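You operate a simulated robot arm through the tools that you are given. There is no shell and no other tool. Be economical: measure what you need, move in short steps, check, and stop when the job is done.

Carry out the task below with a simulated two-armed robot. There is one attempt and no reset: what you move stays moved.

JOB
Take the blue short pipe with a yellow cap on the top of the grey ledge and put it away on the top of the long blue cabinet. Turn the black dial on the grey ledge to 5. Take the yellow sponge from the top of the white ledge and leave it on the shelf under the steel trough. Take the red chock and leave it on the top of the blue ledge. Fetch the short cream stake with a purple band and stand it on the top of the wooden bench with two presses. Open the dark blue drawer under the bench top. Any order will do. Set down upright: blue short pipe with a yellow cap, short cream stake with a purple band.

It is judged by the outcome, as a careful person would: the job done as asked, and still so three seconds after it is handed in. It fails if anything else is knocked over, pushed out of place, dropped, spilled or broken. Lids that push on must go on centred and level and be pressed home; caps that screw on are set level and turned clockwise until they are tight.

ROBOT AND FRAMES
Two 7-joint arms with two-finger parallel grippers on one trunk, on a base that drives. Base frame: it is fixed to the floor where the robot stands at the start and does not move with it; the origin is under the middle of the robot, x ahead of it, y to its left, z up; the surface under the hand at the start is at about z = 500. Lengths are in mm, angles in degrees, forces in N, time in s.
The left shoulder is at the start at [70, 134, 901], the right one opposite. With the tool pointing down near the work surface each hand reaches from about 100 to 640 mm from the robot's upright axis, wherever it stands, measured 20 degrees to its own side. Places, roughly: black dial on the grey ledge [400, -600, 500]; blue short pipe with a yellow cap (4x4x5 cm) [500, -200, 500]; dark blue drawer under the bench top [800, -7600, 600]; red chock (8x5x4 cm) [500, 800, 500]; shelf under the steel trough [5000, 2300, 300]; short cream stake with a purple ba (5x4x34 cm) [300, 2600, 600]; top of the blue ledge [400, 1600, 500]; top of the long blue cabinet [4800, -2300, 800]; top of the wooden bench with two presses [4800, 1100, 800]; yellow sponge (10x6x4 cm) [400, 700, 500]. Payload 1.57 kg a hand.
Tool frame (each hand has its own): the origin (TCP) lies between the finger pads and is the grasp point; the fingertips stand 30 mm ahead of it; z points along the fingers, y is the line along which they close. The gripper opens to 80 mm. The fingers are 17 mm wide and 12 mm thick; the gripper's body (40 by 82 mm) begins 80 mm behind the TCP.
Orientation is told as [roll, pitch, yaw] about the base's x, y, z axes, in that order, counted from this pose: with the fingers straight down and closing along the base's y, the tool's x points along the base's -x, its y along +y and its z along -z.

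CONTROLS
- The arms move only by the tool arm_command. It takes "left_commands", "right_commands" or both (then of equal length, played together; a hand with none holds still); each is a list of rows, each a list of 6 numbers: the shift along the tool's x, y, z in mm, then the turn, a rotation vector about the tool's x, y, z in degrees. In form: [[dx, dy, dz, ax, ay, az], ...]. A call has 1 to 10 rows; each row is the pose to reach, as a shift and turn from the pose commanded when the call began, along the tool's axes at that moment. "left_jaw" and "right_jaw" are, for a hand that has rows, the gripper command, from -1 (shut) to 1 (fully open), values between in proportion, set as the call begins (left out, the last holds). Each row takes 0.2 s and may step no farther than 50 mm and 8.6 degrees from the row before; otherwise, or with a gripper value out of range, the whole call is refused. Where a pose cannot be reached the arm comes as near as it can. A force on the tool above 40 N (or 10 N above the force at the start of the call, whichever is more), or a blocked arm, ends the call early, and 0.2 s more pass. The fingers move at their own pace (about 153 mm/s each) and stop on an object; they squeeze with about 21 N. The grip force told is the motor's: it shows also when the fingers shut on nothing. Time passes only in rows, and 0.2 s behind the last, so rows that repeat a pose let the fingers close. The reply holds the time, the measured pose of the TCP, the force on the tool along the base axes, the opening and the grip force, in the units named above and with some noise, with the torque about the TCP (base axes, N m) and any sound that the robot's microphone picked up.
- Cameras (640 x 400 px; columns grow to the right, rows downward): "scene" is now at [131, 7.4, 1116.8]; the picture's right is [0.09, -1.00, 0.00], its down [-0.69, -0.07, -0.72] and it looks along [0.71, 0.07, -0.70] (base axes); focal length 214 px, centre (320, 200). "left" rides on the left gripper at [72, 7, -122] in its tool frame; the picture's right is [-0.09, 1.00, 0.00], its down [-0.84, -0.08, -0.54] and it looks along [-0.54, -0.05, 0.84] (tool axes); focal length 238 px, centre (320, 200). "right" rides on the right gripper at [72, -7, -122] in its tool frame; the picture's right is [0.09, 1.00, 0.00], its down [-0.84, 0.08, -0.54] and it looks along [-0.54, 0.05, 0.84] (tool axes); focal length 238 px, centre (320, 200). There is no depth. A picture from a camera that has moved, and an enlarged one, comes with that camera's place and axes in the base frame and with its lens.
- capture(camera): a new picture of that camera. The clock stands still meanwhile.
- move_column(by): slides the trunk up (or, below 0, down) by that many mm; the arms and the scene camera ride with it, the base frame stays. It gives what a move gives, with no picture.
- base_move(legs): drives the robot by 1 to 6 legs, each [ahead, left, turn to the left] in mm, mm and degrees, along the robot's own axes; the way and the turn of a leg run together, so that a leg with both is an arc; at most 1500 mm and 180 degrees a leg. The arms and the cameras ride along, it lands a little off, and it stops where it bumps. It gives what a move gives.
- head_to(pan, tilt): turns the head with the scene camera to pan (to the left, within 86 degrees either way) and tilt (down, from -29 to 69), counted from straight ahead of the robot. It gives what a move gives.
- inspect(camera, box): a new picture of the part [left, top, right, bottom] of that camera's present view, enlarged. The clock stands still meanwhile.
- close_job(): hands the job in; it is judged then, once.

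Go step by step. Nothing tells you exact positions but the pictures and the camera data: compare them with the known pose of the tool, close in by small moves and look again before you grip or let go. The budget is 165 turns and 130 pictures, counting those below and the enlarged ones. Unless the task says otherwise, let go and move clear before handing in, and close with one line.

The tools are called after ">>>" by a JSON object that holds its "op" and its "data". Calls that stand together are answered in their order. arm_command: Moves the arms, as the interface text tells. Its arguments: {"type":"object","properties":{"left_commands":{"type":"array","items":{"type":"array","items":{"type":"number"}}},"left_jaw":{"type":"number"},"right_commands":{"type":"array","items":{"type":"array","items":{"type":"number"}}},"right_jaw":{"type":"number"}},"required":[]} The other tools are called the same way: move_column (by) slides the trunk up or down; base_move (legs) drives the base; head_to (pan, tilt) turns the head that bears the scene camera; capture (camera) takes a picture; inspect (camera, box) takes an enlarged picture of a part of a camera's view; close_job () hands the job in.

At the start:

```text
time: 0.0
left_tcp_pos: [425.3, 144.2, 877.2]
left_tool_rot: [-0.1, 0.0, 0.0]
left_force: [0.0, -0.3, -0.6]
left_moment: [0.0, -0.02, 0.03]
left_grip_width: 80.3
left_gripper_force: 0.1
right_tcp_pos: [426.7, -142.2, 828.2]
right_tool_rot: [0.0, 0.1, -0.1]
right_force: [0.0, 0.5, 0.3]
right_moment: [-0.02, -0.01, 0.0]
right_grip_width: 80.0
right_gripper_force: 0.1
trunk travel left (down, up): [-475.0, 465.0]
robot x, y, heading: [-2.1, 0.8, 0.2]
head pan, tilt: [5.4, 44.2]
```

scene: 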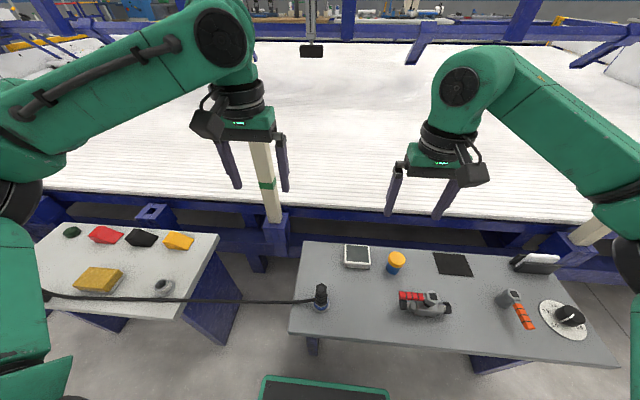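
right: 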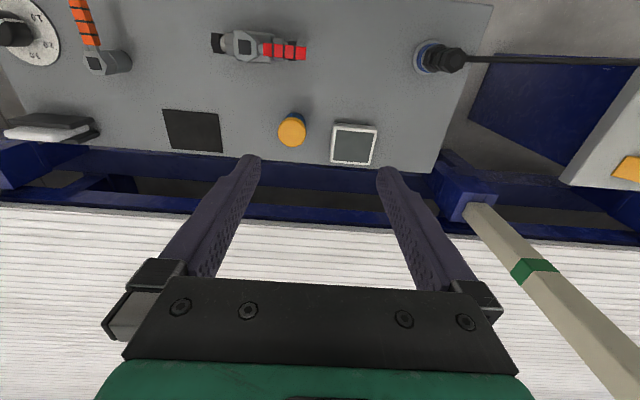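
left: 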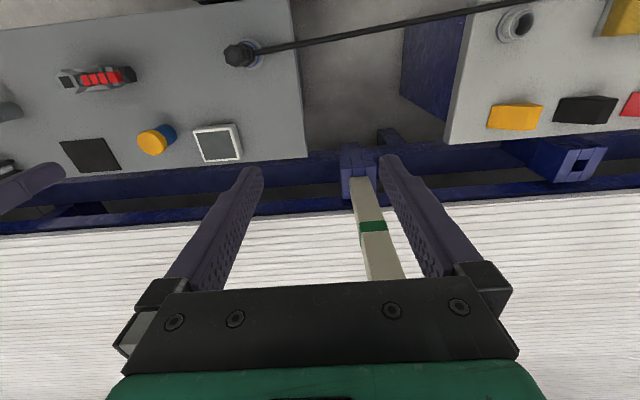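

I see the grey ledge ahead to the right, with the pipe at about [482, -185], and the white ledge to the left. I'll look closely at the dial and the left ledge first.

>>> {"op": "inspect", "data": {"camera": "right", "box": [0, 0, 160, 100]}}

>>> {"op": "inspect", "data": {"camera": "scene", "box": [440, 230, 640, 355]}}

>>> {"op": "inspect", "data": {"camera": "scene", "box": [20, 200, 240, 338]}}

```text
4.00 times, centred on (80, 50) of right
camera zoom: at [353.7, -149.2, 951.3], right [-0.09, 1.0, 0.0], down [0.84, 0.08, 0.54], along [0.54, 0.05, -0.84], focal length 953 px, centre (1280, 800)
```

zoom: 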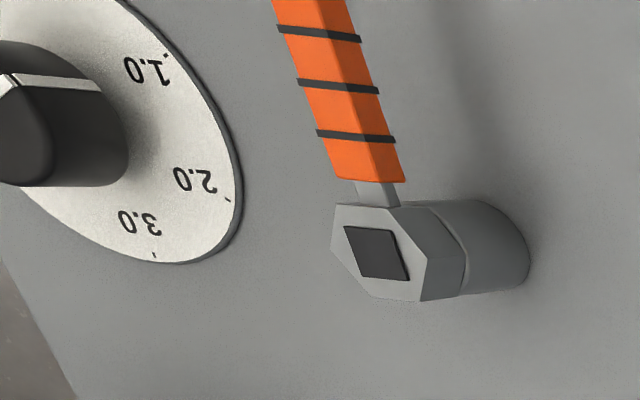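

```text
3.20 times, centred on (540, 292) of scene
camera zoom: at [131.0, 7.4, 1116.8], right [0.09, -1.0, 0.0], down [-0.69, -0.07, -0.72], along [0.71, 0.07, -0.7], focal length 686 px, centre (-384, -96)
```

zoom: 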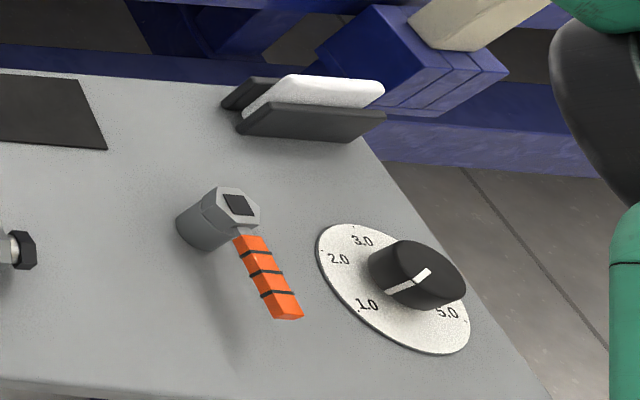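

```text
2.90 times, centred on (130, 269) of scene
camera zoom: at [131.0, 7.4, 1116.8], right [0.09, -1.0, 0.0], down [-0.69, -0.07, -0.72], along [0.71, 0.07, -0.7], focal length 622 px, centre (871, 0)
```

zoom: 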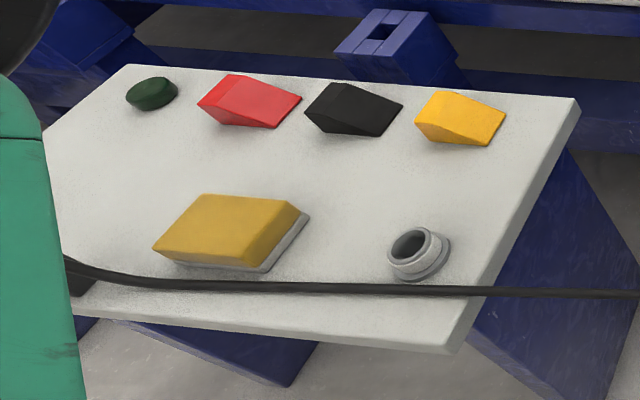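

The dial pointer looks to be near 1.0 and needs a closer look. I'll check the surroundings on both sides before driving.

>>> {"op": "head_to", "data": {"pan": -80, "tilt": 25}}

>>> {"op": "capture", "data": {"camera": "scene"}}

>>> {"op": "head_to", "data": {"pan": 80, "tilt": 25}}

>>> {"op": "capture", "data": {"camera": "scene"}}

```text
time: 1.6
left_tcp_pos: [423.8, 146.4, 876.7]
left_tool_rot: [-0.1, 0.1, 0.1]
left_force: [-0.6, 0.0, -1.0]
left_moment: [-0.01, 0.0, 0.01]
left_grip_width: 80.3
left_gripper_force: 0.1
right_tcp_pos: [426.6, -142.1, 829.9]
right_tool_rot: [0.0, 0.0, 0.0]
right_force: [-0.8, -0.8, -0.1]
right_moment: [0.04, 0.04, 0.04]
right_grip_width: 80.2
right_gripper_force: 0.1
trunk travel left (down, up): [-475.0, 465.0]
robot x, y, heading: [3.9, 0.3, -0.1]
head pan, tilt: [-80.0, 25.0]
```

```text
123 pictures are left
camera scene: at [65.5, -91.0, 1146.2], right [-0.98, -0.17, 0.0], down [-0.07, 0.42, -0.91], along [0.16, -0.89, -0.42], focal length 214 px, centre (320, 200)
```

scene: 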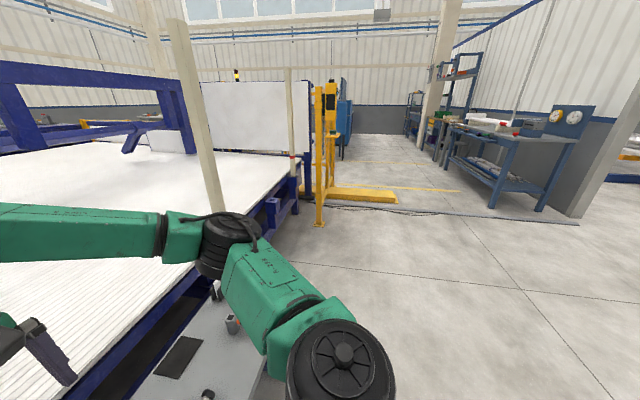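

```text
time: 4.0
left_tcp_pos: [425.2, 146.1, 876.0]
left_tool_rot: [-0.3, 0.1, 0.2]
left_force: [0.6, -0.9, 0.7]
left_moment: [0.0, -0.04, 0.01]
left_grip_width: 80.1
left_gripper_force: 0.0
right_tcp_pos: [426.3, -142.0, 829.3]
right_tool_rot: [0.0, 0.0, 0.0]
right_force: [0.4, 0.3, -0.5]
right_moment: [0.05, 0.02, -0.01]
right_grip_width: 80.1
right_gripper_force: 0.1
trunk travel left (down, up): [-475.0, 465.0]
robot x, y, heading: [0.7, 0.1, -0.2]
head pan, tilt: [80.0, 25.0]
```

```text
122 pictures are left
camera scene: at [65.4, 90.4, 1146.2], right [0.98, -0.17, 0.0], down [-0.07, -0.42, -0.91], along [0.16, 0.89, -0.42], focal length 214 px, centre (320, 200)
```

scene: 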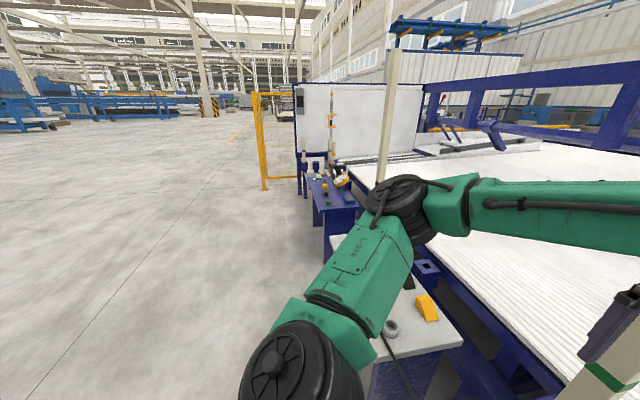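

The floor is clear on both sides. I'll strafe right so the right hand can reach the dial.

>>> {"op": "base_move", "data": {"legs": [[0, -350, 0]]}}

>>> {"op": "head_to", "data": {"pan": -25, "tilt": 50}}

>>> {"op": "capture", "data": {"camera": "scene"}}

>>> {"op": "capture", "data": {"camera": "right"}}

```text
time: 6.3
left_tcp_pos: [425.6, -208.4, 877.7]
left_tool_rot: [-0.1, 0.1, -0.2]
left_force: [0.3, 0.0, 0.4]
left_moment: [-0.02, 0.03, -0.01]
left_grip_width: 79.9
left_gripper_force: 0.0
right_tcp_pos: [423.3, -497.2, 828.7]
right_tool_rot: [0.0, 0.0, -0.3]
right_force: [-0.3, 0.2, 0.3]
right_moment: [-0.01, 0.0, 0.03]
right_grip_width: 80.2
right_gripper_force: 0.0
trunk travel left (down, up): [-475.0, 465.0]
robot x, y, heading: [3.2, -353.5, -0.2]
head pan, tilt: [80.0, 25.0]
```

```text
time: 8.2
left_tcp_pos: [424.8, -209.8, 876.0]
left_tool_rot: [0.0, 0.1, -0.2]
left_force: [-0.1, 0.1, -1.1]
left_moment: [-0.03, 0.01, -0.02]
left_grip_width: 80.0
left_gripper_force: 0.1
right_tcp_pos: [424.7, -496.1, 829.6]
right_tool_rot: [0.1, 0.0, -0.3]
right_force: [0.1, 0.5, 0.4]
right_moment: [-0.02, 0.0, -0.02]
right_grip_width: 80.0
right_gripper_force: 0.0
trunk travel left (down, up): [-475.0, 465.0]
robot x, y, heading: [0.1, -353.6, -0.2]
head pan, tilt: [-25.0, 50.0]
```

```text
121 pictures are left
camera scene: at [118.1, -385.8, 1108.8], right [-0.43, -0.9, 0.0], down [-0.69, 0.33, -0.64], along [0.58, -0.27, -0.77], focal length 214 px, centre (320, 200)
```

scene: 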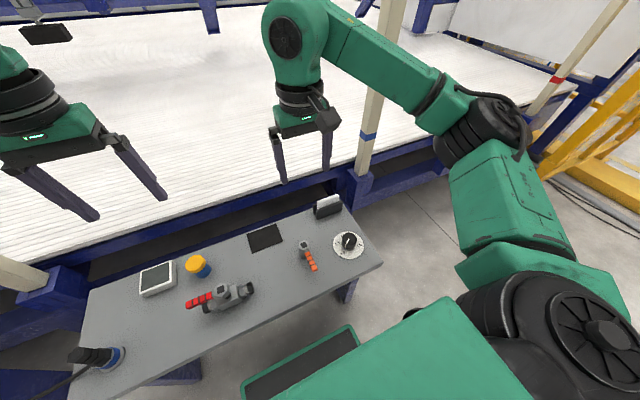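

```text
120 pictures are left
camera right: at [351.9, -503.4, 951.3], right [-0.09, 1.0, 0.0], down [0.84, 0.07, 0.54], along [0.54, 0.05, -0.84], focal length 238 px, centre (320, 200)
```

right: 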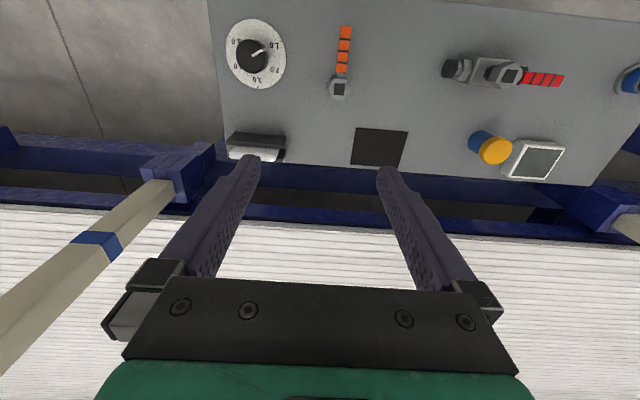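

>>> {"op": "inspect", "data": {"camera": "right", "box": [205, 5, 301, 65]}}

>>> {"op": "inspect", "data": {"camera": "scene", "box": [308, 215, 388, 265]}}

```text
6.67 times, centred on (253, 35) of right
camera zoom: at [351.9, -503.4, 951.3], right [-0.09, 1.0, 0.0], down [0.84, 0.07, 0.54], along [0.54, 0.05, -0.84], focal length 1589 px, centre (767, 1300)
```

zoom: 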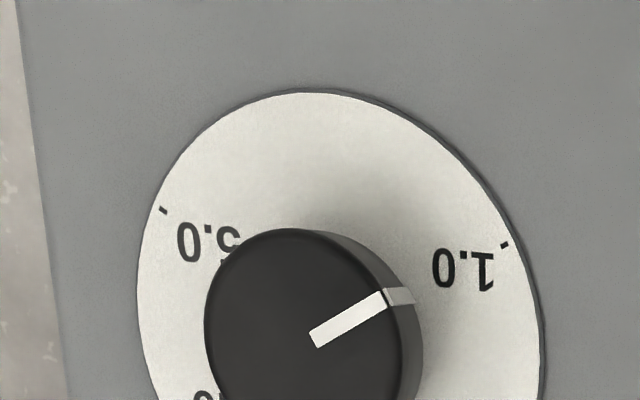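

```text
8.00 times, centred on (348, 240) of scene
camera zoom: at [118.1, -385.8, 1108.8], right [-0.43, -0.9, 0.0], down [-0.69, 0.33, -0.64], along [0.58, -0.27, -0.77], focal length 1716 px, centre (96, -120)
```

zoom: 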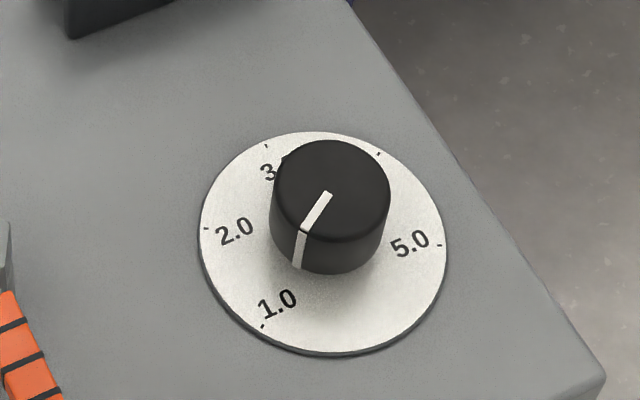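

The dial's centre is at about [372, -600] with the knob top at z≈538. It points at 1.0, and 5 lies 240° clockwise. I'll move the right hand above it, pre-turned.

>>> {"op": "arm_command", "data": {"right_commands": [[9, -17, 31, 0, 0, -7], [18, -35, 62, 0, 0, -14], [26, -52, 94, 0, 0, -21], [35, -69, 125, 0, 0, -28], [44, -87, 157, 0, 0, -34], [52.4, -104.2, 190, 0, 0, -40], [52.4, -104.2, 215, 0, 0, -40]], "right_jaw": 1}}

>>> {"op": "capture", "data": {"camera": "right"}}

>>> {"op": "inspect", "data": {"camera": "scene", "box": [220, 140, 420, 265]}}

```text
time: 9.8
left_tcp_pos: [425.4, -208.5, 876.9]
left_tool_rot: [-0.1, 0.1, -0.2]
left_force: [0.0, 0.0, 0.4]
left_moment: [0.03, 0.0, -0.01]
left_grip_width: 79.9
left_gripper_force: 0.1
right_tcp_pos: [327.3, -565.2, 618.1]
right_tool_rot: [-0.6, -0.4, 40.0]
right_force: [-1.1, 0.3, -0.3]
right_moment: [0.04, -0.08, 0.01]
right_grip_width: 79.8
right_gripper_force: 0.0
right hand out of reach, approached as far as the arm can: row 5, 6, 7
trunk travel left (down, up): [-475.0, 465.0]
robot x, y, heading: [-0.6, -352.3, -0.6]
head pan, tilt: [-25.0, 50.0]
```

```text
117 pictures are left
camera right: at [274.6, -617.0, 739.9], right [-0.71, 0.7, -0.01], down [0.59, 0.6, 0.55], along [0.39, 0.38, -0.84], focal length 238 px, centre (320, 200)
```

right: 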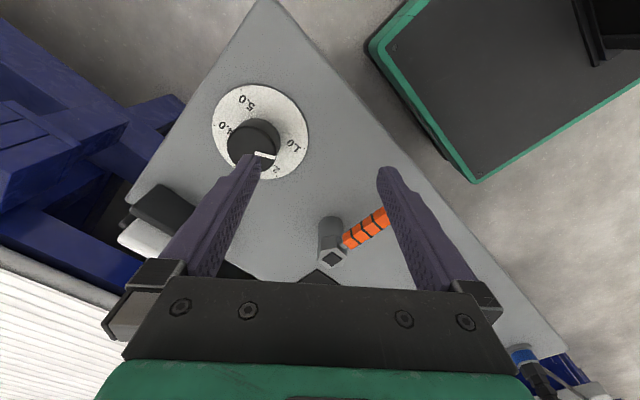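

```text
3.20 times, centred on (320, 202) of scene
camera zoom: at [118.2, -385.8, 1108.7], right [-0.43, -0.9, 0.0], down [-0.69, 0.33, -0.64], along [0.58, -0.27, -0.77], focal length 686 px, centre (320, 192)
```

zoom: 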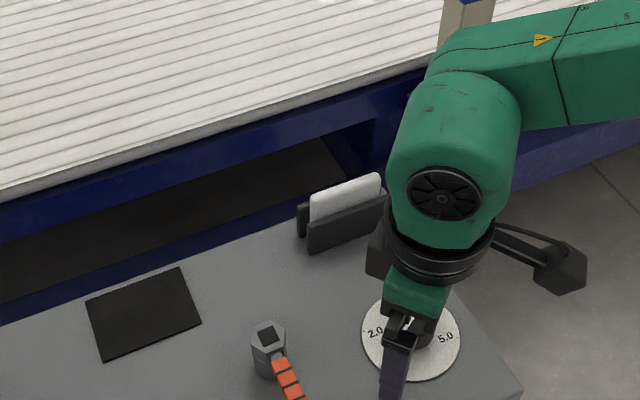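

Yaw +40 is out of reach at that spot. I'll rise a little and turn back to see what the hand can reach.

>>> {"op": "arm_command", "data": {"right_commands": [[0, 0, 0, 0, 0, 8], [0, 0, 0, 0, 0, 16], [0, 0, 0, 0, 0, 24], [0, 0, 0, 0, 0, 32], [0, 0, 0, 0, 0, 40]]}}

```text
time: 10.9
left_tcp_pos: [424.9, -209.7, 877.0]
left_tool_rot: [-0.1, 0.1, -0.2]
left_force: [0.3, -0.3, 0.5]
left_moment: [0.01, 0.03, 0.03]
left_grip_width: 79.9
left_gripper_force: 0.0
right_tcp_pos: [326.4, -565.6, 616.4]
right_tool_rot: [0.0, 0.1, -0.5]
right_force: [-0.2, 0.7, -0.1]
right_moment: [0.0, -0.02, -0.02]
right_grip_width: 80.0
right_gripper_force: 0.0
trunk travel left (down, up): [-475.0, 465.0]
robot x, y, heading: [1.9, -353.7, -0.4]
head pan, tilt: [-25.0, 50.0]
```

>>> {"op": "arm_command", "data": {"right_commands": [[-23, -17, 0, 0, 0, 0], [-46, -34.5, 0, 0, 0, 0], [-46, -34.5, 0, 0, 0, 8], [-46, -34.5, 0, 0, 0, 16], [-46, -34.5, 0, 0, 0, 24], [-46, -34.5, 0, 0, 0, 32], [-46, -34.5, 0, 0, 0, 40]]}}

```text
time: 12.6
left_tcp_pos: [425.4, -209.9, 877.6]
left_tool_rot: [-0.1, 0.1, -0.1]
left_force: [0.9, 1.0, 0.5]
left_moment: [0.01, 0.01, 0.0]
left_grip_width: 80.0
left_gripper_force: 0.1
right_tcp_pos: [371.6, -600.9, 615.2]
right_tool_rot: [0.0, -0.1, -40.5]
right_force: [-0.5, 0.3, -0.6]
right_moment: [-0.01, 0.0, -0.03]
right_grip_width: 80.0
right_gripper_force: 0.1
trunk travel left (down, up): [-475.0, 465.0]
robot x, y, heading: [-3.3, -350.7, -0.1]
head pan, tilt: [-25.0, 50.0]
```

>>> {"op": "arm_command", "data": {"right_commands": [[0, 0, 0, 0, 0, 8], [0, 0, 0, 0, 0, 16], [0, 0, 0, 0, 0, 24], [0, 0, 0, 0, 0, 32], [0, 0, 0, 0, 0, 40], [0, 0, 0, 0, 0, 48], [0, 0, 0, 0, 0, 56], [0, 0, 0, 0, 0, 64], [0, 0, 0, 0, 0, 72], [0, 0, 0, 0, 0, 80]]}}

>>> {"op": "capture", "data": {"camera": "right"}}

```text
time: 14.8
left_tcp_pos: [424.9, -209.4, 877.2]
left_tool_rot: [-0.1, 0.1, -0.2]
left_force: [0.1, -1.2, -0.3]
left_moment: [-0.02, -0.01, 0.02]
left_grip_width: 79.8
left_gripper_force: 0.1
right_tcp_pos: [371.3, -599.9, 615.5]
right_tool_rot: [0.1, -0.1, -120.5]
right_force: [0.1, -0.1, -0.1]
right_moment: [-0.02, -0.01, -0.02]
right_grip_width: 79.8
right_gripper_force: 0.1
trunk travel left (down, up): [-475.0, 465.0]
robot x, y, heading: [0.1, -353.7, -0.2]
head pan, tilt: [-25.0, 50.0]
```

```text
115 pictures are left
camera right: at [402.0, -535.2, 738.7], right [0.9, -0.43, 0.0], down [-0.36, -0.76, 0.54], along [-0.23, -0.49, -0.84], focal length 238 px, centre (320, 200)
```

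right: 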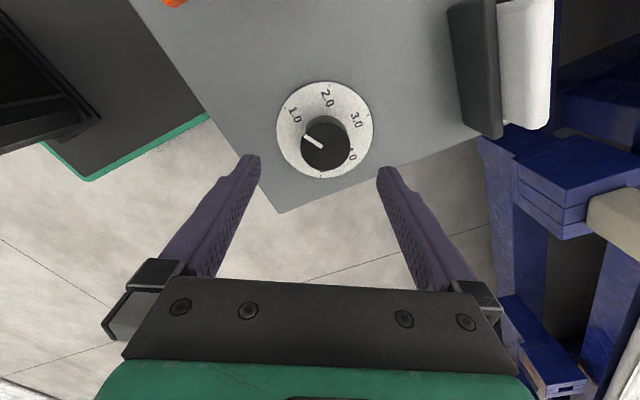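

The yaw range of 0 to -120 is reachable here. I'll return to yaw 0, go down, grip, and turn in two strokes of 120°.

>>> {"op": "arm_command", "data": {"right_commands": [[0, 0, 0, 0, 0, -8.5], [0, 0, 0, 0, 0, -17], [0, 0, 0, 0, 0, -25.5], [0, 0, 0, 0, 0, -34], [0, 0, 0, 0, 0, -42.5], [0, 0, 0, 0, 0, -51], [0, 0, 0, 0, 0, -59.5], [0, 0, 0, 0, 0, -68], [0, 0, 0, 0, 0, -76.5], [0, 0, 0, 0, 0, -85]]}}

>>> {"op": "arm_command", "data": {"right_commands": [[0, 0, 0, 0, 0, -8.5], [0, 0, 0, 0, 0, -17], [0, 0, 0, 0, 0, -25.5], [0, 0, 0, 0, 0, -34], [0, 0, 20, 0, 0, -35.5], [0, 0, 45, 0, 0, -35.5], [0, 0, 60, 0, 0, -35.5], [0, 0, 72, 0, 0, -35.5]]}}

>>> {"op": "capture", "data": {"camera": "right"}}

```text
time: 16.9
left_tcp_pos: [425.2, -209.9, 877.3]
left_tool_rot: [-0.1, 0.1, -0.2]
left_force: [0.1, 0.2, -0.6]
left_moment: [-0.01, 0.0, -0.02]
left_grip_width: 80.1
left_gripper_force: 0.1
right_tcp_pos: [372.6, -600.7, 615.0]
right_tool_rot: [0.0, 0.0, -35.1]
right_force: [1.0, 0.1, 0.3]
right_moment: [-0.03, -0.01, -0.04]
right_grip_width: 80.0
right_gripper_force: 0.1
trunk travel left (down, up): [-475.0, 465.0]
robot x, y, heading: [1.3, -353.3, -0.2]
head pan, tilt: [-25.0, 50.0]
```

```text
time: 18.8
left_tcp_pos: [425.4, -209.9, 876.3]
left_tool_rot: [-0.1, 0.1, -0.3]
left_force: [-1.4, 0.0, -0.5]
left_moment: [0.0, 0.05, 0.0]
left_grip_width: 80.1
left_gripper_force: 0.1
right_tcp_pos: [370.2, -598.7, 543.1]
right_tool_rot: [-0.1, 0.0, 0.2]
right_force: [-0.4, 0.2, 0.1]
right_moment: [-0.02, -0.03, 0.05]
right_grip_width: 79.7
right_gripper_force: 0.1
trunk travel left (down, up): [-475.0, 465.0]
robot x, y, heading: [0.8, -354.3, -0.4]
head pan, tilt: [-25.0, 50.0]
```

```text
114 pictures are left
camera right: at [298.5, -606.5, 665.5], right [-0.1, 1.0, 0.0], down [0.84, 0.08, 0.54], along [0.54, 0.05, -0.84], focal length 238 px, centre (320, 200)
```

right: 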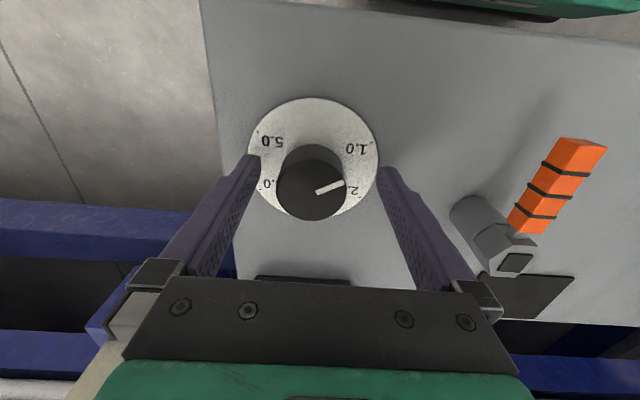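

The fingers straddle the knob. I'll close and turn the first part clockwise.

>>> {"op": "arm_command", "data": {"right_commands": [[-1, -3, 0, 0, 0, 0], [-1, -3, 0, 0, 0, 0], [-1, -3, 0, 0, 0, 0], [-1, -3, 0, 0, 0, 8], [-1, -3, 0, 0, 0, 16], [-1, -3, 0, 0, 0, 24], [-1, -3, 0, 0, 0, 32], [-1, -3, 0, 0, 0, 40]], "right_jaw": -1}}

>>> {"op": "capture", "data": {"camera": "right"}}

```text
time: 20.6
left_tcp_pos: [426.0, -209.2, 876.1]
left_tool_rot: [-0.1, 0.0, -0.2]
left_force: [-0.2, -0.3, 1.3]
left_moment: [-0.01, -0.01, 0.03]
left_grip_width: 79.9
left_gripper_force: 0.0
right_tcp_pos: [372.7, -603.2, 543.1]
right_tool_rot: [0.2, 0.1, -39.9]
right_force: [-0.5, 1.2, -5.0]
right_moment: [-0.61, 0.02, -0.02]
right_grip_width: 42.5
right_gripper_force: 45.1
trunk travel left (down, up): [-475.0, 465.0]
robot x, y, heading: [-0.1, -352.7, -0.3]
head pan, tilt: [-25.0, 50.0]
```

```text
113 pictures are left
camera right: at [312.9, -562.0, 665.9], right [0.57, 0.82, 0.0], down [0.69, -0.48, 0.54], along [0.45, -0.31, -0.84], focal length 238 px, centre (320, 200)
```

right: 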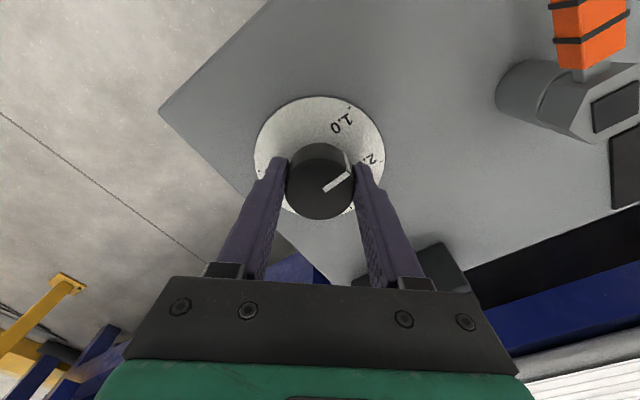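

The knob turns with the hand. I'll continue to yaw -120.

>>> {"op": "arm_command", "data": {"right_commands": [[0, 0, 0, 0, 0, 8], [0, 0, 0, 0, 0, 16], [0, 0, 0, 0, 0, 24], [0, 0, 0, 0, 0, 32], [0, 0, 0, 0, 0, 40], [0, 0, 0, 0, 0, 48], [0, 0, 0, 0, 0, 56], [0, 0, 0, 0, 0, 64], [0, 0, 0, 0, 0, 72], [0, 0, 0, 0, 0, 80]]}}

>>> {"op": "arm_command", "data": {"right_commands": [[0, 0, 0, 0, 0, 0], [0, 0, 0, 0, 0, 0], [0, 0, -20, 0, 0, 0], [0, 0, -45, 0, 0, 0]], "right_jaw": 1}}

>>> {"op": "capture", "data": {"camera": "right"}}

```text
time: 22.8
left_tcp_pos: [427.8, -207.9, 875.3]
left_tool_rot: [-0.2, 0.2, -0.3]
left_force: [1.0, -0.3, 0.4]
left_moment: [0.0, -0.04, -0.01]
left_grip_width: 79.9
left_gripper_force: 0.1
right_tcp_pos: [374.7, -602.5, 543.1]
right_tool_rot: [0.2, 0.2, -120.1]
right_force: [24.1, 5.6, 1.2]
right_moment: [0.11, -0.2, 0.29]
right_grip_width: 42.5
right_gripper_force: 44.9
trunk travel left (down, up): [-475.0, 465.0]
robot x, y, heading: [0.9, -350.8, -0.3]
head pan, tilt: [-25.0, 50.0]
```

```text
time: 23.8
left_tcp_pos: [424.0, -209.3, 877.0]
left_tool_rot: [-0.1, 0.1, -0.1]
left_force: [-0.4, 0.1, -0.2]
left_moment: [0.0, -0.01, 0.02]
left_grip_width: 80.4
left_gripper_force: 0.0
right_tcp_pos: [371.7, -604.0, 590.8]
right_tool_rot: [0.0, -0.1, -119.8]
right_force: [0.4, 1.0, 0.2]
right_moment: [0.0, -0.01, -0.01]
right_grip_width: 80.2
right_gripper_force: 0.1
trunk travel left (down, up): [-475.0, 465.0]
robot x, y, heading: [2.6, -353.6, -0.3]
head pan, tilt: [-25.0, 50.0]
```

```text
112 pictures are left
camera right: at [402.0, -538.3, 712.4], right [0.91, -0.42, 0.0], down [-0.35, -0.76, 0.54], along [-0.23, -0.49, -0.84], focal length 238 px, centre (320, 200)
```

right: 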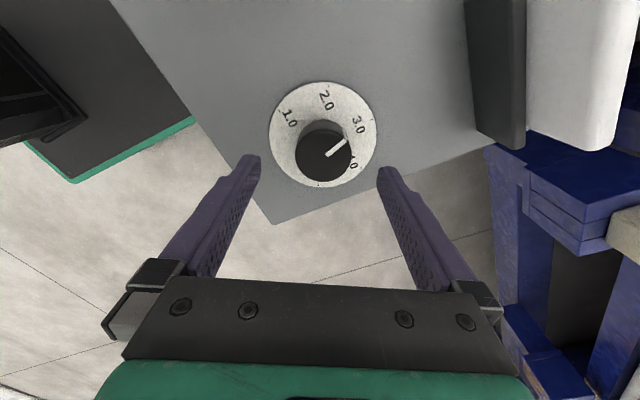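

Pointer now at about 3. Back to yaw 0 for the second stroke.

>>> {"op": "arm_command", "data": {"right_commands": [[0, 0, 0, 0, 0, -8.5], [0, 0, 0, 0, 0, -17], [0, 0, 0, 0, 0, -25.5], [0, 0, 0, 0, 0, -34], [0, 0, 0, 0, 0, -42.5], [0, 0, 0, 0, 0, -51], [0, 0, 0, 0, 0, -59.5], [0, 0, 0, 0, 0, -68], [0, 0, 0, 0, 0, -76.5], [0, 0, 0, 0, 0, -85]]}}

>>> {"op": "arm_command", "data": {"right_commands": [[0, 0, 0, 0, 0, -8.5], [0, 0, 0, 0, 0, -17], [0, 0, 0, 0, 0, -25.5], [0, 0, 0, 0, 0, -34], [0, 0, 15, 0, 0, -35], [0, 0, 30, 0, 0, -35], [0, 0, 47, 0, 0, -35]]}}

>>> {"op": "capture", "data": {"camera": "right"}}

```text
time: 25.9
left_tcp_pos: [423.8, -209.4, 877.2]
left_tool_rot: [-0.1, 0.1, -0.2]
left_force: [0.4, 0.2, -0.3]
left_moment: [-0.04, -0.03, 0.0]
left_grip_width: 80.1
left_gripper_force: 0.0
right_tcp_pos: [373.0, -603.1, 589.5]
right_tool_rot: [0.1, 0.0, -34.8]
right_force: [0.9, 0.5, -0.2]
right_moment: [0.04, 0.02, 0.0]
right_grip_width: 80.1
right_gripper_force: 0.1
trunk travel left (down, up): [-475.0, 465.0]
robot x, y, heading: [-3.1, -351.7, -0.3]
head pan, tilt: [-25.0, 50.0]
```

```text
time: 27.6
left_tcp_pos: [425.6, -209.1, 876.3]
left_tool_rot: [-0.1, 0.1, -0.1]
left_force: [-0.9, 0.5, 0.0]
left_moment: [0.01, 0.0, -0.01]
left_grip_width: 80.0
left_gripper_force: 0.0
right_tcp_pos: [372.9, -604.8, 541.7]
right_tool_rot: [-0.1, -0.1, 0.2]
right_force: [-0.1, -0.3, 0.0]
right_moment: [-0.03, 0.0, 0.01]
right_grip_width: 79.9
right_gripper_force: 0.0
trunk travel left (down, up): [-475.0, 465.0]
robot x, y, heading: [2.6, -353.5, -0.4]
head pan, tilt: [-25.0, 50.0]
```

```text
111 pictures are left
camera right: at [300.0, -610.8, 663.6], right [-0.1, 1.0, 0.0], down [0.84, 0.08, 0.54], along [0.54, 0.05, -0.84], focal length 238 px, centre (320, 200)
```

right: 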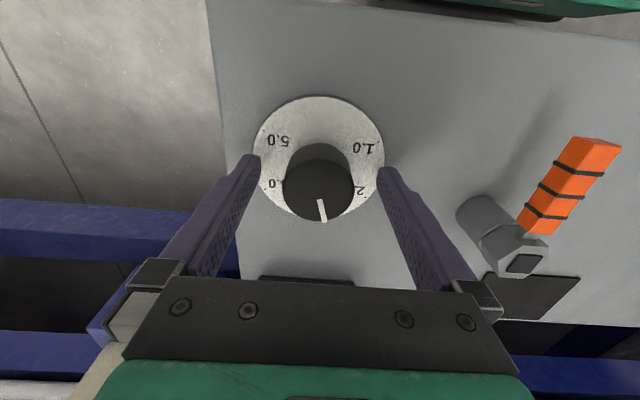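

Pointer is about 14° short of 3. I'll grip and do the second stroke.

>>> {"op": "arm_command", "data": {"right_commands": [[0, 1, 0, 0, 0, 0], [0, 1, 0, 0, 0, 0], [0, 1, 0, 0, 0, 0], [0, 1, 0, 0, 0, 8], [0, 1, 0, 0, 0, 16], [0, 1, 0, 0, 0, 24], [0, 1, 0, 0, 0, 32], [0, 1, 0, 0, 0, 40], [0, 1, 0, 0, 0, 48]], "right_jaw": -1}}

>>> {"op": "arm_command", "data": {"right_commands": [[0, 0, 0, 0, 0, 8], [0, 0, 0, 0, 0, 16], [0, 0, 0, 0, 0, 24], [0, 0, 0, 0, 0, 32], [0, 0, 0, 0, 0, 40], [0, 0, 0, 0, 0, 48], [0, 0, 0, 0, 0, 56], [0, 0, 0, 0, 0, 64], [0, 0, 0, 0, 0, 72], [0, 0, 0, 0, 0, 80]]}}

>>> {"op": "inspect", "data": {"camera": "right", "box": [220, 60, 420, 185]}}

```text
time: 29.6
left_tcp_pos: [425.5, -210.0, 876.8]
left_tool_rot: [0.0, 0.1, -0.2]
left_force: [-1.1, 1.3, 0.6]
left_moment: [0.02, -0.01, 0.02]
left_grip_width: 79.7
left_gripper_force: 0.1
right_tcp_pos: [373.8, -601.9, 541.8]
right_tool_rot: [0.1, 0.1, -48.1]
right_force: [2.1, -10.0, -1.0]
right_moment: [-0.87, -0.44, 0.02]
right_grip_width: 42.5
right_gripper_force: 45.4
trunk travel left (down, up): [-475.0, 465.0]
robot x, y, heading: [-0.6, -350.1, -0.3]
head pan, tilt: [-25.0, 50.0]
```

```text
time: 31.8
left_tcp_pos: [428.5, -210.9, 875.3]
left_tool_rot: [-0.2, 0.3, -0.1]
left_force: [0.5, 0.6, -0.8]
left_moment: [0.04, -0.02, 0.02]
left_grip_width: 79.9
left_gripper_force: 0.1
right_tcp_pos: [376.7, -603.4, 542.0]
right_tool_rot: [0.2, 0.2, -128.1]
right_force: [31.9, 0.7, 4.8]
right_moment: [0.05, 0.17, 0.06]
right_grip_width: 43.7
right_gripper_force: 44.9
trunk travel left (down, up): [-475.0, 465.0]
robot x, y, heading: [-2.1, -356.4, -0.2]
head pan, tilt: [-25.0, 50.0]
```

```text
3.20 times, centred on (320, 122) of right
camera zoom: at [414.4, -542.0, 664.0], right [0.84, -0.54, 0.0], down [-0.46, -0.71, 0.54], along [-0.29, -0.45, -0.84], focal length 763 px, centre (320, 448)
```

zoom: 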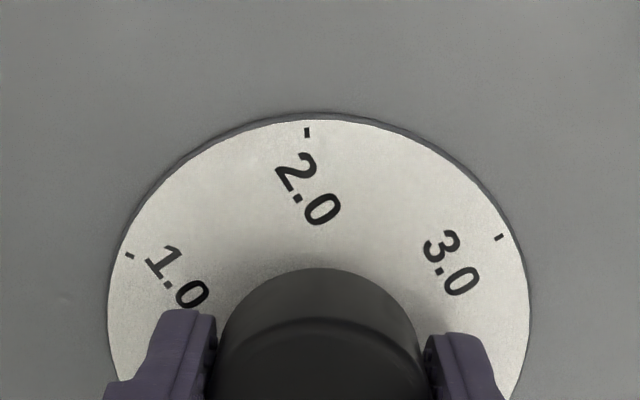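

>>> {"op": "inspect", "data": {"camera": "right", "box": [220, 120, 420, 245]}}

```text
3.20 times, centred on (320, 182) of right
camera zoom: at [414.4, -542.0, 664.0], right [0.84, -0.54, 0.0], down [-0.46, -0.71, 0.54], along [-0.29, -0.45, -0.84], focal length 763 px, centre (320, 256)
```

zoom: 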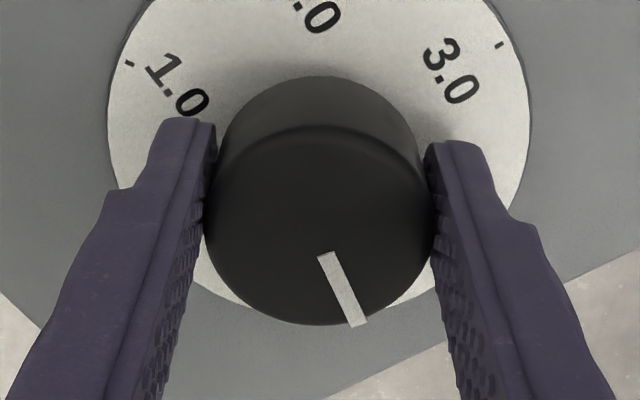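

Pointer at about -103°, so roughly 17° more are needed. I'll ease the side load and continue.

>>> {"op": "arm_command", "data": {"right_commands": [[2.5, 3.2, 0, 0, 0, 0], [2.5, 3.2, 0, 0, 0, 6], [2.5, 3.2, 0, 0, 0, 12], [2.5, 3.2, 0, 0, 0, 18]]}}

>>> {"op": "inspect", "data": {"camera": "right", "box": [220, 120, 420, 245]}}

```text
time: 32.8
left_tcp_pos: [425.6, -209.7, 877.3]
left_tool_rot: [0.0, 0.2, -0.4]
left_force: [0.1, 0.4, -0.2]
left_moment: [-0.01, 0.02, -0.02]
left_grip_width: 79.8
left_gripper_force: 0.0
right_tcp_pos: [376.4, -603.8, 541.8]
right_tool_rot: [0.0, -0.1, -146.2]
right_force: [13.3, -8.9, 8.2]
right_moment: [-0.16, -0.15, -0.06]
right_grip_width: 43.8
right_gripper_force: 45.1
trunk travel left (down, up): [-475.0, 465.0]
robot x, y, heading: [-2.2, -352.0, -0.5]
head pan, tilt: [-25.0, 50.0]
```

```text
3.20 times, centred on (320, 182) of right
camera zoom: at [432.3, -557.5, 663.4], right [0.63, -0.78, 0.0], down [-0.65, -0.53, 0.54], along [-0.42, -0.34, -0.84], focal length 763 px, centre (320, 256)
```

zoom: 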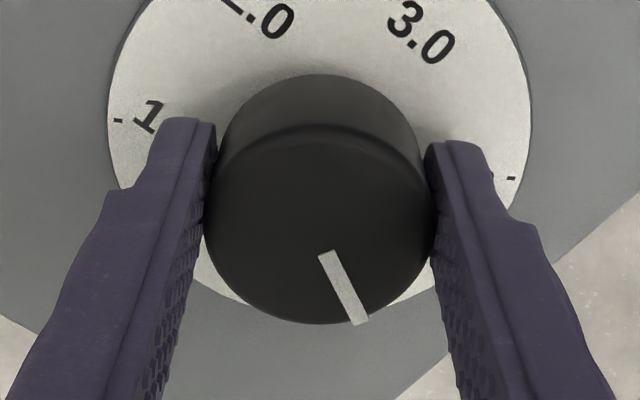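

Pointer should now be at about -121°. I'll release, rise and check against the 5.0 tick.

>>> {"op": "arm_command", "data": {"right_commands": [[0, 0, 0, 0, 0, 0], [0, 0, 0, 0, 0, 0], [0, 0, -20, 0, 0, 0], [0, 0, -60, 0, 0, -8], [0, 0, -100, 0, 0, -16], [40, 10, -140, 0, 0, -24], [80, 20, -170, 0, 0, -32]], "right_jaw": 1}}

>>> {"op": "capture", "data": {"camera": "right"}}

>>> {"op": "inspect", "data": {"camera": "scene", "box": [308, 215, 388, 265]}}

```text
refused: row 6 steps farther than a row can; nothing moved
```

```text
107 pictures are left
camera right: at [432.3, -557.5, 663.4], right [0.63, -0.78, 0.0], down [-0.65, -0.53, 0.54], along [-0.42, -0.34, -0.84], focal length 238 px, centre (320, 200)
```

right: 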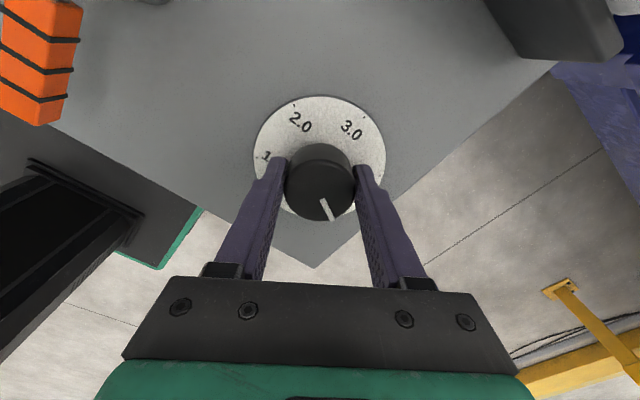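

```text
8.00 times, centred on (348, 240) of scene
camera zoom: at [118.6, -386.5, 1108.7], right [-0.43, -0.9, 0.0], down [-0.69, 0.33, -0.64], along [0.58, -0.27, -0.77], focal length 1716 px, centre (96, -120)
```

zoom: 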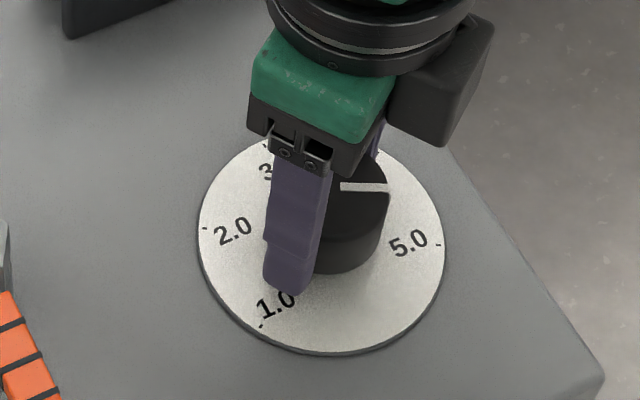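

From the scene camera the pointer is at about -119°, which is 5 to within a degree or two. I'll release and lift.

>>> {"op": "arm_command", "data": {"right_commands": [[0, 0, 0, 0, 0, 0], [0, 0, 0, 0, 0, 0], [0, 0, -20, 0, 0, 0], [0, 0, -60, 0, 0, -8], [0, 0, -100, 0, 0, -16], [20, 5, -140, 0, 0, -24], [40, 10, -180, 0, 0, -32], [40, 10, -180, 0, 0, -40], [40, 10, -180, 0, 0, -48]], "right_jaw": 1}}

>>> {"op": "inspect", "data": {"camera": "scene", "box": [308, 215, 388, 265]}}

```text
time: 34.8
left_tcp_pos: [425.9, -210.3, 876.1]
left_tool_rot: [-0.1, 0.1, -0.2]
left_force: [-0.3, 0.3, 0.4]
left_moment: [-0.02, 0.0, -0.01]
left_grip_width: 80.1
left_gripper_force: 0.0
right_tcp_pos: [414.5, -588.6, 721.3]
right_tool_rot: [-0.1, 0.0, -97.7]
right_force: [0.1, -1.2, 0.3]
right_moment: [0.03, 0.02, 0.0]
right_grip_width: 79.9
right_gripper_force: 0.0
trunk travel left (down, up): [-475.0, 465.0]
robot x, y, heading: [-1.7, -350.9, -0.3]
head pan, tilt: [-25.0, 50.0]
```

```text
8.00 times, centred on (348, 240) of scene
camera zoom: at [118.1, -385.7, 1108.7], right [-0.43, -0.9, 0.0], down [-0.69, 0.33, -0.64], along [0.58, -0.27, -0.77], focal length 1716 px, centre (96, -120)
```

zoom: 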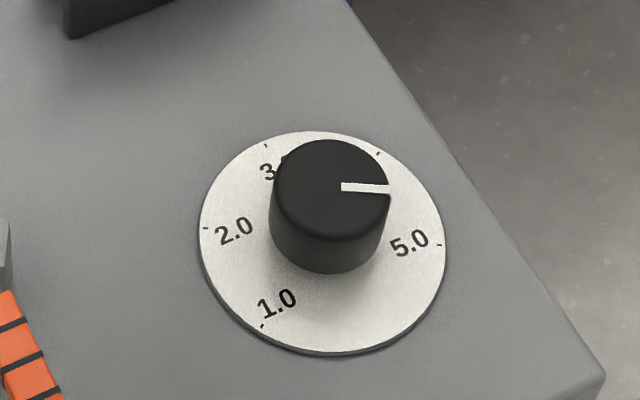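

The dial reads 5. Next the left hand goes over the pipe; I estimate it at [482, -185].

>>> {"op": "arm_command", "data": {"left_commands": [[-12, 5, 45, 0, 0, 0], [-24, 10, 90, 0, 0, 0], [-36, 15, 135, 0, 0, 0], [-46, 20, 180, 0, 0, 0], [-56, 24, 225, 0, 0, 0]]}}

>>> {"op": "capture", "data": {"camera": "left"}}

```text
time: 36.0
left_tcp_pos: [481.8, -184.4, 649.6]
left_tool_rot: [-0.1, 0.1, -0.2]
left_force: [-0.7, -0.2, -0.6]
left_moment: [-0.03, 0.02, 0.01]
left_grip_width: 80.0
left_gripper_force: 0.0
right_tcp_pos: [413.4, -587.1, 722.6]
right_tool_rot: [0.0, -0.1, -97.8]
right_force: [-0.5, -0.2, -0.6]
right_moment: [0.01, 0.01, 0.03]
right_grip_width: 80.2
right_gripper_force: 0.1
trunk travel left (down, up): [-475.0, 465.0]
robot x, y, heading: [-0.8, -351.9, -0.3]
head pan, tilt: [-25.0, 50.0]
```

```text
104 pictures are left
camera left: at [409.3, -178.9, 771.6], right [0.1, 1.0, 0.0], down [0.84, -0.08, 0.54], along [0.54, -0.05, -0.84], focal length 238 px, centre (320, 200)
```

left: 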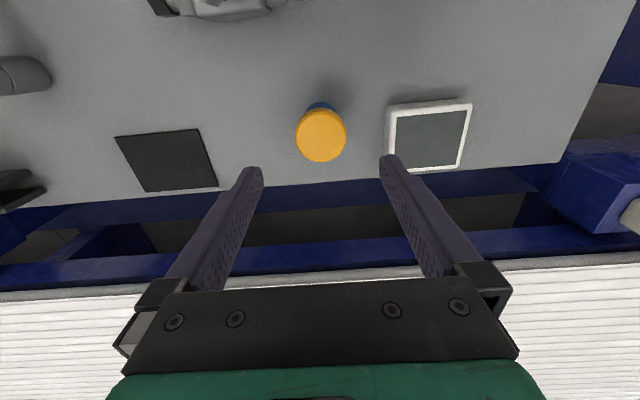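

Pipe centre is about [479, -183]. I'll go down around it.

>>> {"op": "arm_command", "data": {"left_commands": [[3, 1, 40, 0, 0, 0], [3, 1, 80, 0, 0, 0], [3, 1, 100, 0, 0, 0], [3, 1, 110, 0, 0, 0]]}}

>>> {"op": "capture", "data": {"camera": "left"}}

>>> {"op": "capture", "data": {"camera": "scene"}}

```text
time: 37.0
left_tcp_pos: [476.8, -185.6, 540.0]
left_tool_rot: [-0.1, 0.0, -0.3]
left_force: [-0.3, 0.0, -0.2]
left_moment: [0.01, 0.0, 0.0]
left_grip_width: 80.5
left_gripper_force: 0.0
right_tcp_pos: [414.1, -588.9, 721.2]
right_tool_rot: [0.0, 0.0, -97.8]
right_force: [0.1, 0.2, -0.2]
right_moment: [0.0, 0.0, -0.02]
right_grip_width: 79.9
right_gripper_force: 0.1
trunk travel left (down, up): [-475.0, 465.0]
robot x, y, heading: [3.7, -353.0, -0.4]
head pan, tilt: [-25.0, 50.0]
```

```text
103 pictures are left
camera left: at [404.9, -178.6, 660.8], right [0.1, 1.0, 0.0], down [0.84, -0.08, 0.54], along [0.54, -0.05, -0.84], focal length 238 px, centre (320, 200)
```

left: 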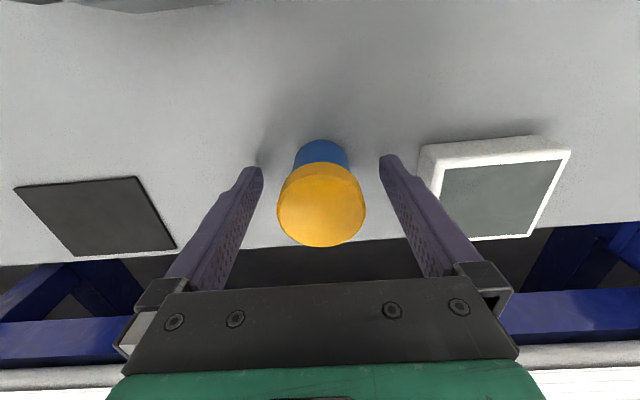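

```text
102 pictures are left
camera scene: at [118.1, -385.8, 1108.7], right [-0.43, -0.9, 0.0], down [-0.69, 0.33, -0.64], along [0.58, -0.27, -0.77], focal length 214 px, centre (320, 200)
```

scene: 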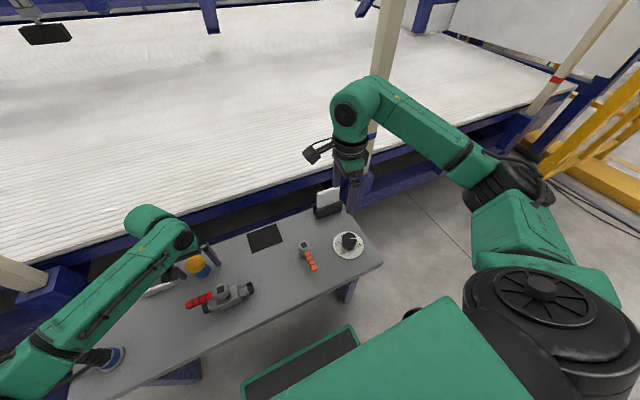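

Aligned. I'll lower a touch and close.

>>> {"op": "arm_command", "data": {"left_commands": [[0, 1, 4, 0, 0, 0], [0, 1, 4, 0, 0, 0], [0, 1, 4, 0, 0, 0], [0, 1, 4, 0, 0, 0], [0, 1, -20, 0, 0, 0]], "left_jaw": -1}}

>>> {"op": "capture", "data": {"camera": "left"}}

```text
time: 38.1
left_tcp_pos: [478.5, -184.3, 559.9]
left_tool_rot: [-0.1, 0.1, -0.2]
left_force: [-0.3, 0.6, -0.2]
left_moment: [0.02, -0.01, -0.04]
left_grip_width: 44.7
left_gripper_force: 20.9
right_tcp_pos: [414.0, -588.2, 721.2]
right_tool_rot: [0.0, 0.0, -97.9]
right_force: [-1.1, -0.1, 0.6]
right_moment: [0.0, 0.01, 0.03]
right_grip_width: 79.8
right_gripper_force: 0.1
trunk travel left (down, up): [-475.0, 465.0]
robot x, y, heading: [-0.3, -355.1, -0.3]
head pan, tilt: [-25.0, 50.0]
```

```text
101 pictures are left
camera left: at [406.3, -178.2, 681.0], right [0.1, 1.0, 0.0], down [0.84, -0.08, 0.54], along [0.54, -0.05, -0.84], focal length 238 px, centre (320, 200)
```

left: 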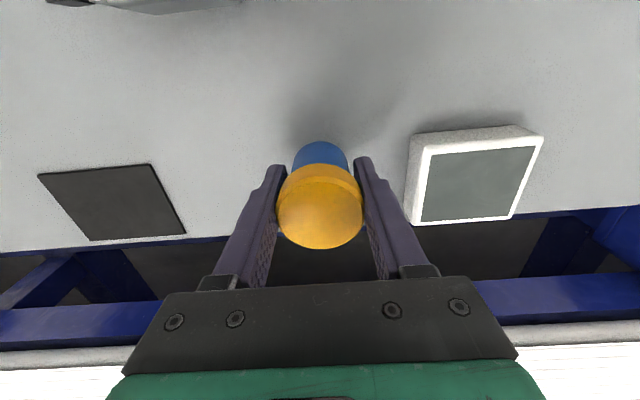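

Pipe is held. I'll lift it and restore the right hand.

>>> {"op": "arm_command", "data": {"left_commands": [[0, 0, -40, 0, 0, 0], [0, 0, -80, 0, 0, 0], [0, 0, -120, 0, 0, 0], [10, 0, -160, 0, 0, 0], [20, 0, -200, 0, 0, 0], [30, 0, -240, 0, 0, 0], [40, 0, -280, 0, 0, 0], [54, 0, -320, 0, 0, 0], [54, 0, -320, 0, 0, 0], [54, 0, -320, 0, 0, 0]], "right_commands": [[0, 0, -10, 0, 0, -8.5], [0, 0, -20, 0, 0, -17], [0, 0, -30, 0, 0, -25.5], [0, 0, -40, 0, 0, -34], [0, 0, -50, 0, 0, -42.5], [20, 0, -60, 0, 0, -51], [40, 0, -70, 0, 0, -59.5], [60, 0, -80, 0, 0, -68], [80, 0, -95, 0, 0, -76.5], [95, 0, -110, 0, 0, -85]]}}

>>> {"op": "arm_command", "data": {"right_commands": [[0, 0, 0, 0, 0, -7], [0, 0, 0, 0, 0, -13]]}}

>>> {"op": "base_move", "data": {"legs": [[0, 1150, 0]]}}

>>> {"op": "head_to", "data": {"pan": 0, "tilt": 50}}

>>> {"op": "capture", "data": {"camera": "scene"}}

>>> {"op": "capture", "data": {"camera": "right"}}

```text
time: 40.4
left_tcp_pos: [423.6, -181.6, 881.1]
left_tool_rot: [-0.1, 0.1, -0.1]
left_force: [-0.4, -1.0, -1.2]
left_moment: [0.0, 0.0, 0.01]
left_grip_width: 44.7
left_gripper_force: 20.8
right_tcp_pos: [427.4, -494.8, 833.6]
right_tool_rot: [0.0, 0.0, -12.7]
right_force: [-0.3, 0.7, -0.1]
right_moment: [-0.02, 0.03, -0.01]
right_grip_width: 79.9
right_gripper_force: 0.0
trunk travel left (down, up): [-475.0, 465.0]
robot x, y, heading: [0.3, -351.3, -0.5]
head pan, tilt: [-25.0, 50.0]
```

```text
time: 41.0
left_tcp_pos: [424.6, -181.1, 880.8]
left_tool_rot: [0.0, 0.0, -0.2]
left_force: [-0.7, -0.1, -0.5]
left_moment: [0.0, 0.03, 0.02]
left_grip_width: 45.0
left_gripper_force: 21.0
right_tcp_pos: [428.0, -494.0, 832.4]
right_tool_rot: [0.0, 0.0, 0.2]
right_force: [0.7, -0.1, -0.6]
right_moment: [-0.02, -0.02, -0.02]
right_grip_width: 79.9
right_gripper_force: 0.1
trunk travel left (down, up): [-475.0, 465.0]
robot x, y, heading: [0.8, -352.2, -0.3]
head pan, tilt: [-25.0, 50.0]
```

```text
time: 46.8
left_tcp_pos: [419.5, 981.8, 882.0]
left_tool_rot: [0.0, 0.1, 0.6]
left_force: [-0.6, 0.0, -1.5]
left_moment: [0.01, 0.0, 0.03]
left_grip_width: 44.9
left_gripper_force: 21.3
right_tcp_pos: [427.7, 669.0, 832.4]
right_tool_rot: [0.0, -0.1, 1.0]
right_force: [-0.3, -1.0, -0.2]
right_moment: [0.03, 0.01, -0.02]
right_grip_width: 80.0
right_gripper_force: 0.1
trunk travel left (down, up): [-475.0, 465.0]
robot x, y, heading: [-2.5, 807.3, 0.8]
head pan, tilt: [-25.0, 50.0]
```

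```text
time: 47.7
left_tcp_pos: [421.1, 981.6, 880.9]
left_tool_rot: [-0.1, 0.1, 0.5]
left_force: [0.1, -0.3, -0.4]
left_moment: [0.04, 0.0, -0.01]
left_grip_width: 45.0
left_gripper_force: 21.0
right_tcp_pos: [427.8, 669.1, 833.6]
right_tool_rot: [-0.1, 0.0, 0.9]
right_force: [-0.5, -1.1, 0.6]
right_moment: [-0.02, 0.01, -0.01]
right_grip_width: 80.1
right_gripper_force: 0.0
trunk travel left (down, up): [-475.0, 465.0]
robot x, y, heading: [-4.0, 803.7, 0.6]
head pan, tilt: [0.0, 50.0]
```

```text
100 pictures are left
camera scene: at [123.8, 805.6, 1108.7], right [0.01, -1.0, 0.0], down [-0.77, -0.01, -0.64], along [0.64, 0.0, -0.77], focal length 214 px, centre (320, 200)
```

scene: 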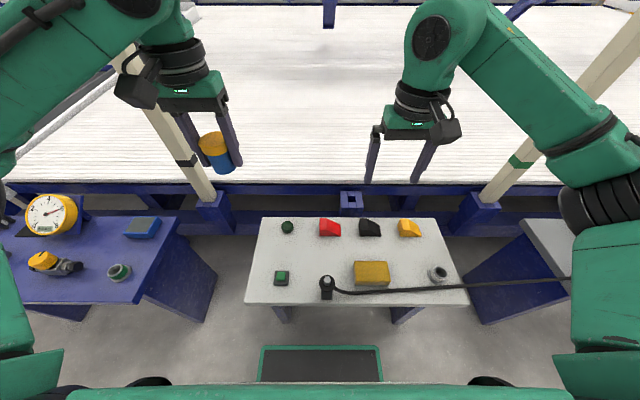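

```text
99 pictures are left
camera right: at [356.2, 660.6, 954.6], right [-0.11, 0.99, 0.0], down [0.84, 0.09, 0.54], along [0.54, 0.06, -0.84], focal length 238 px, centre (320, 200)
```

right: 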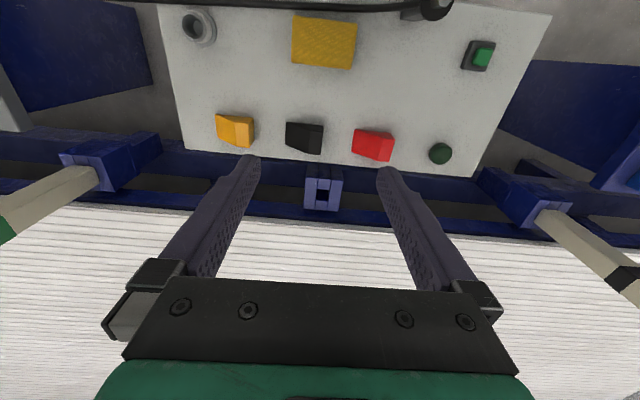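

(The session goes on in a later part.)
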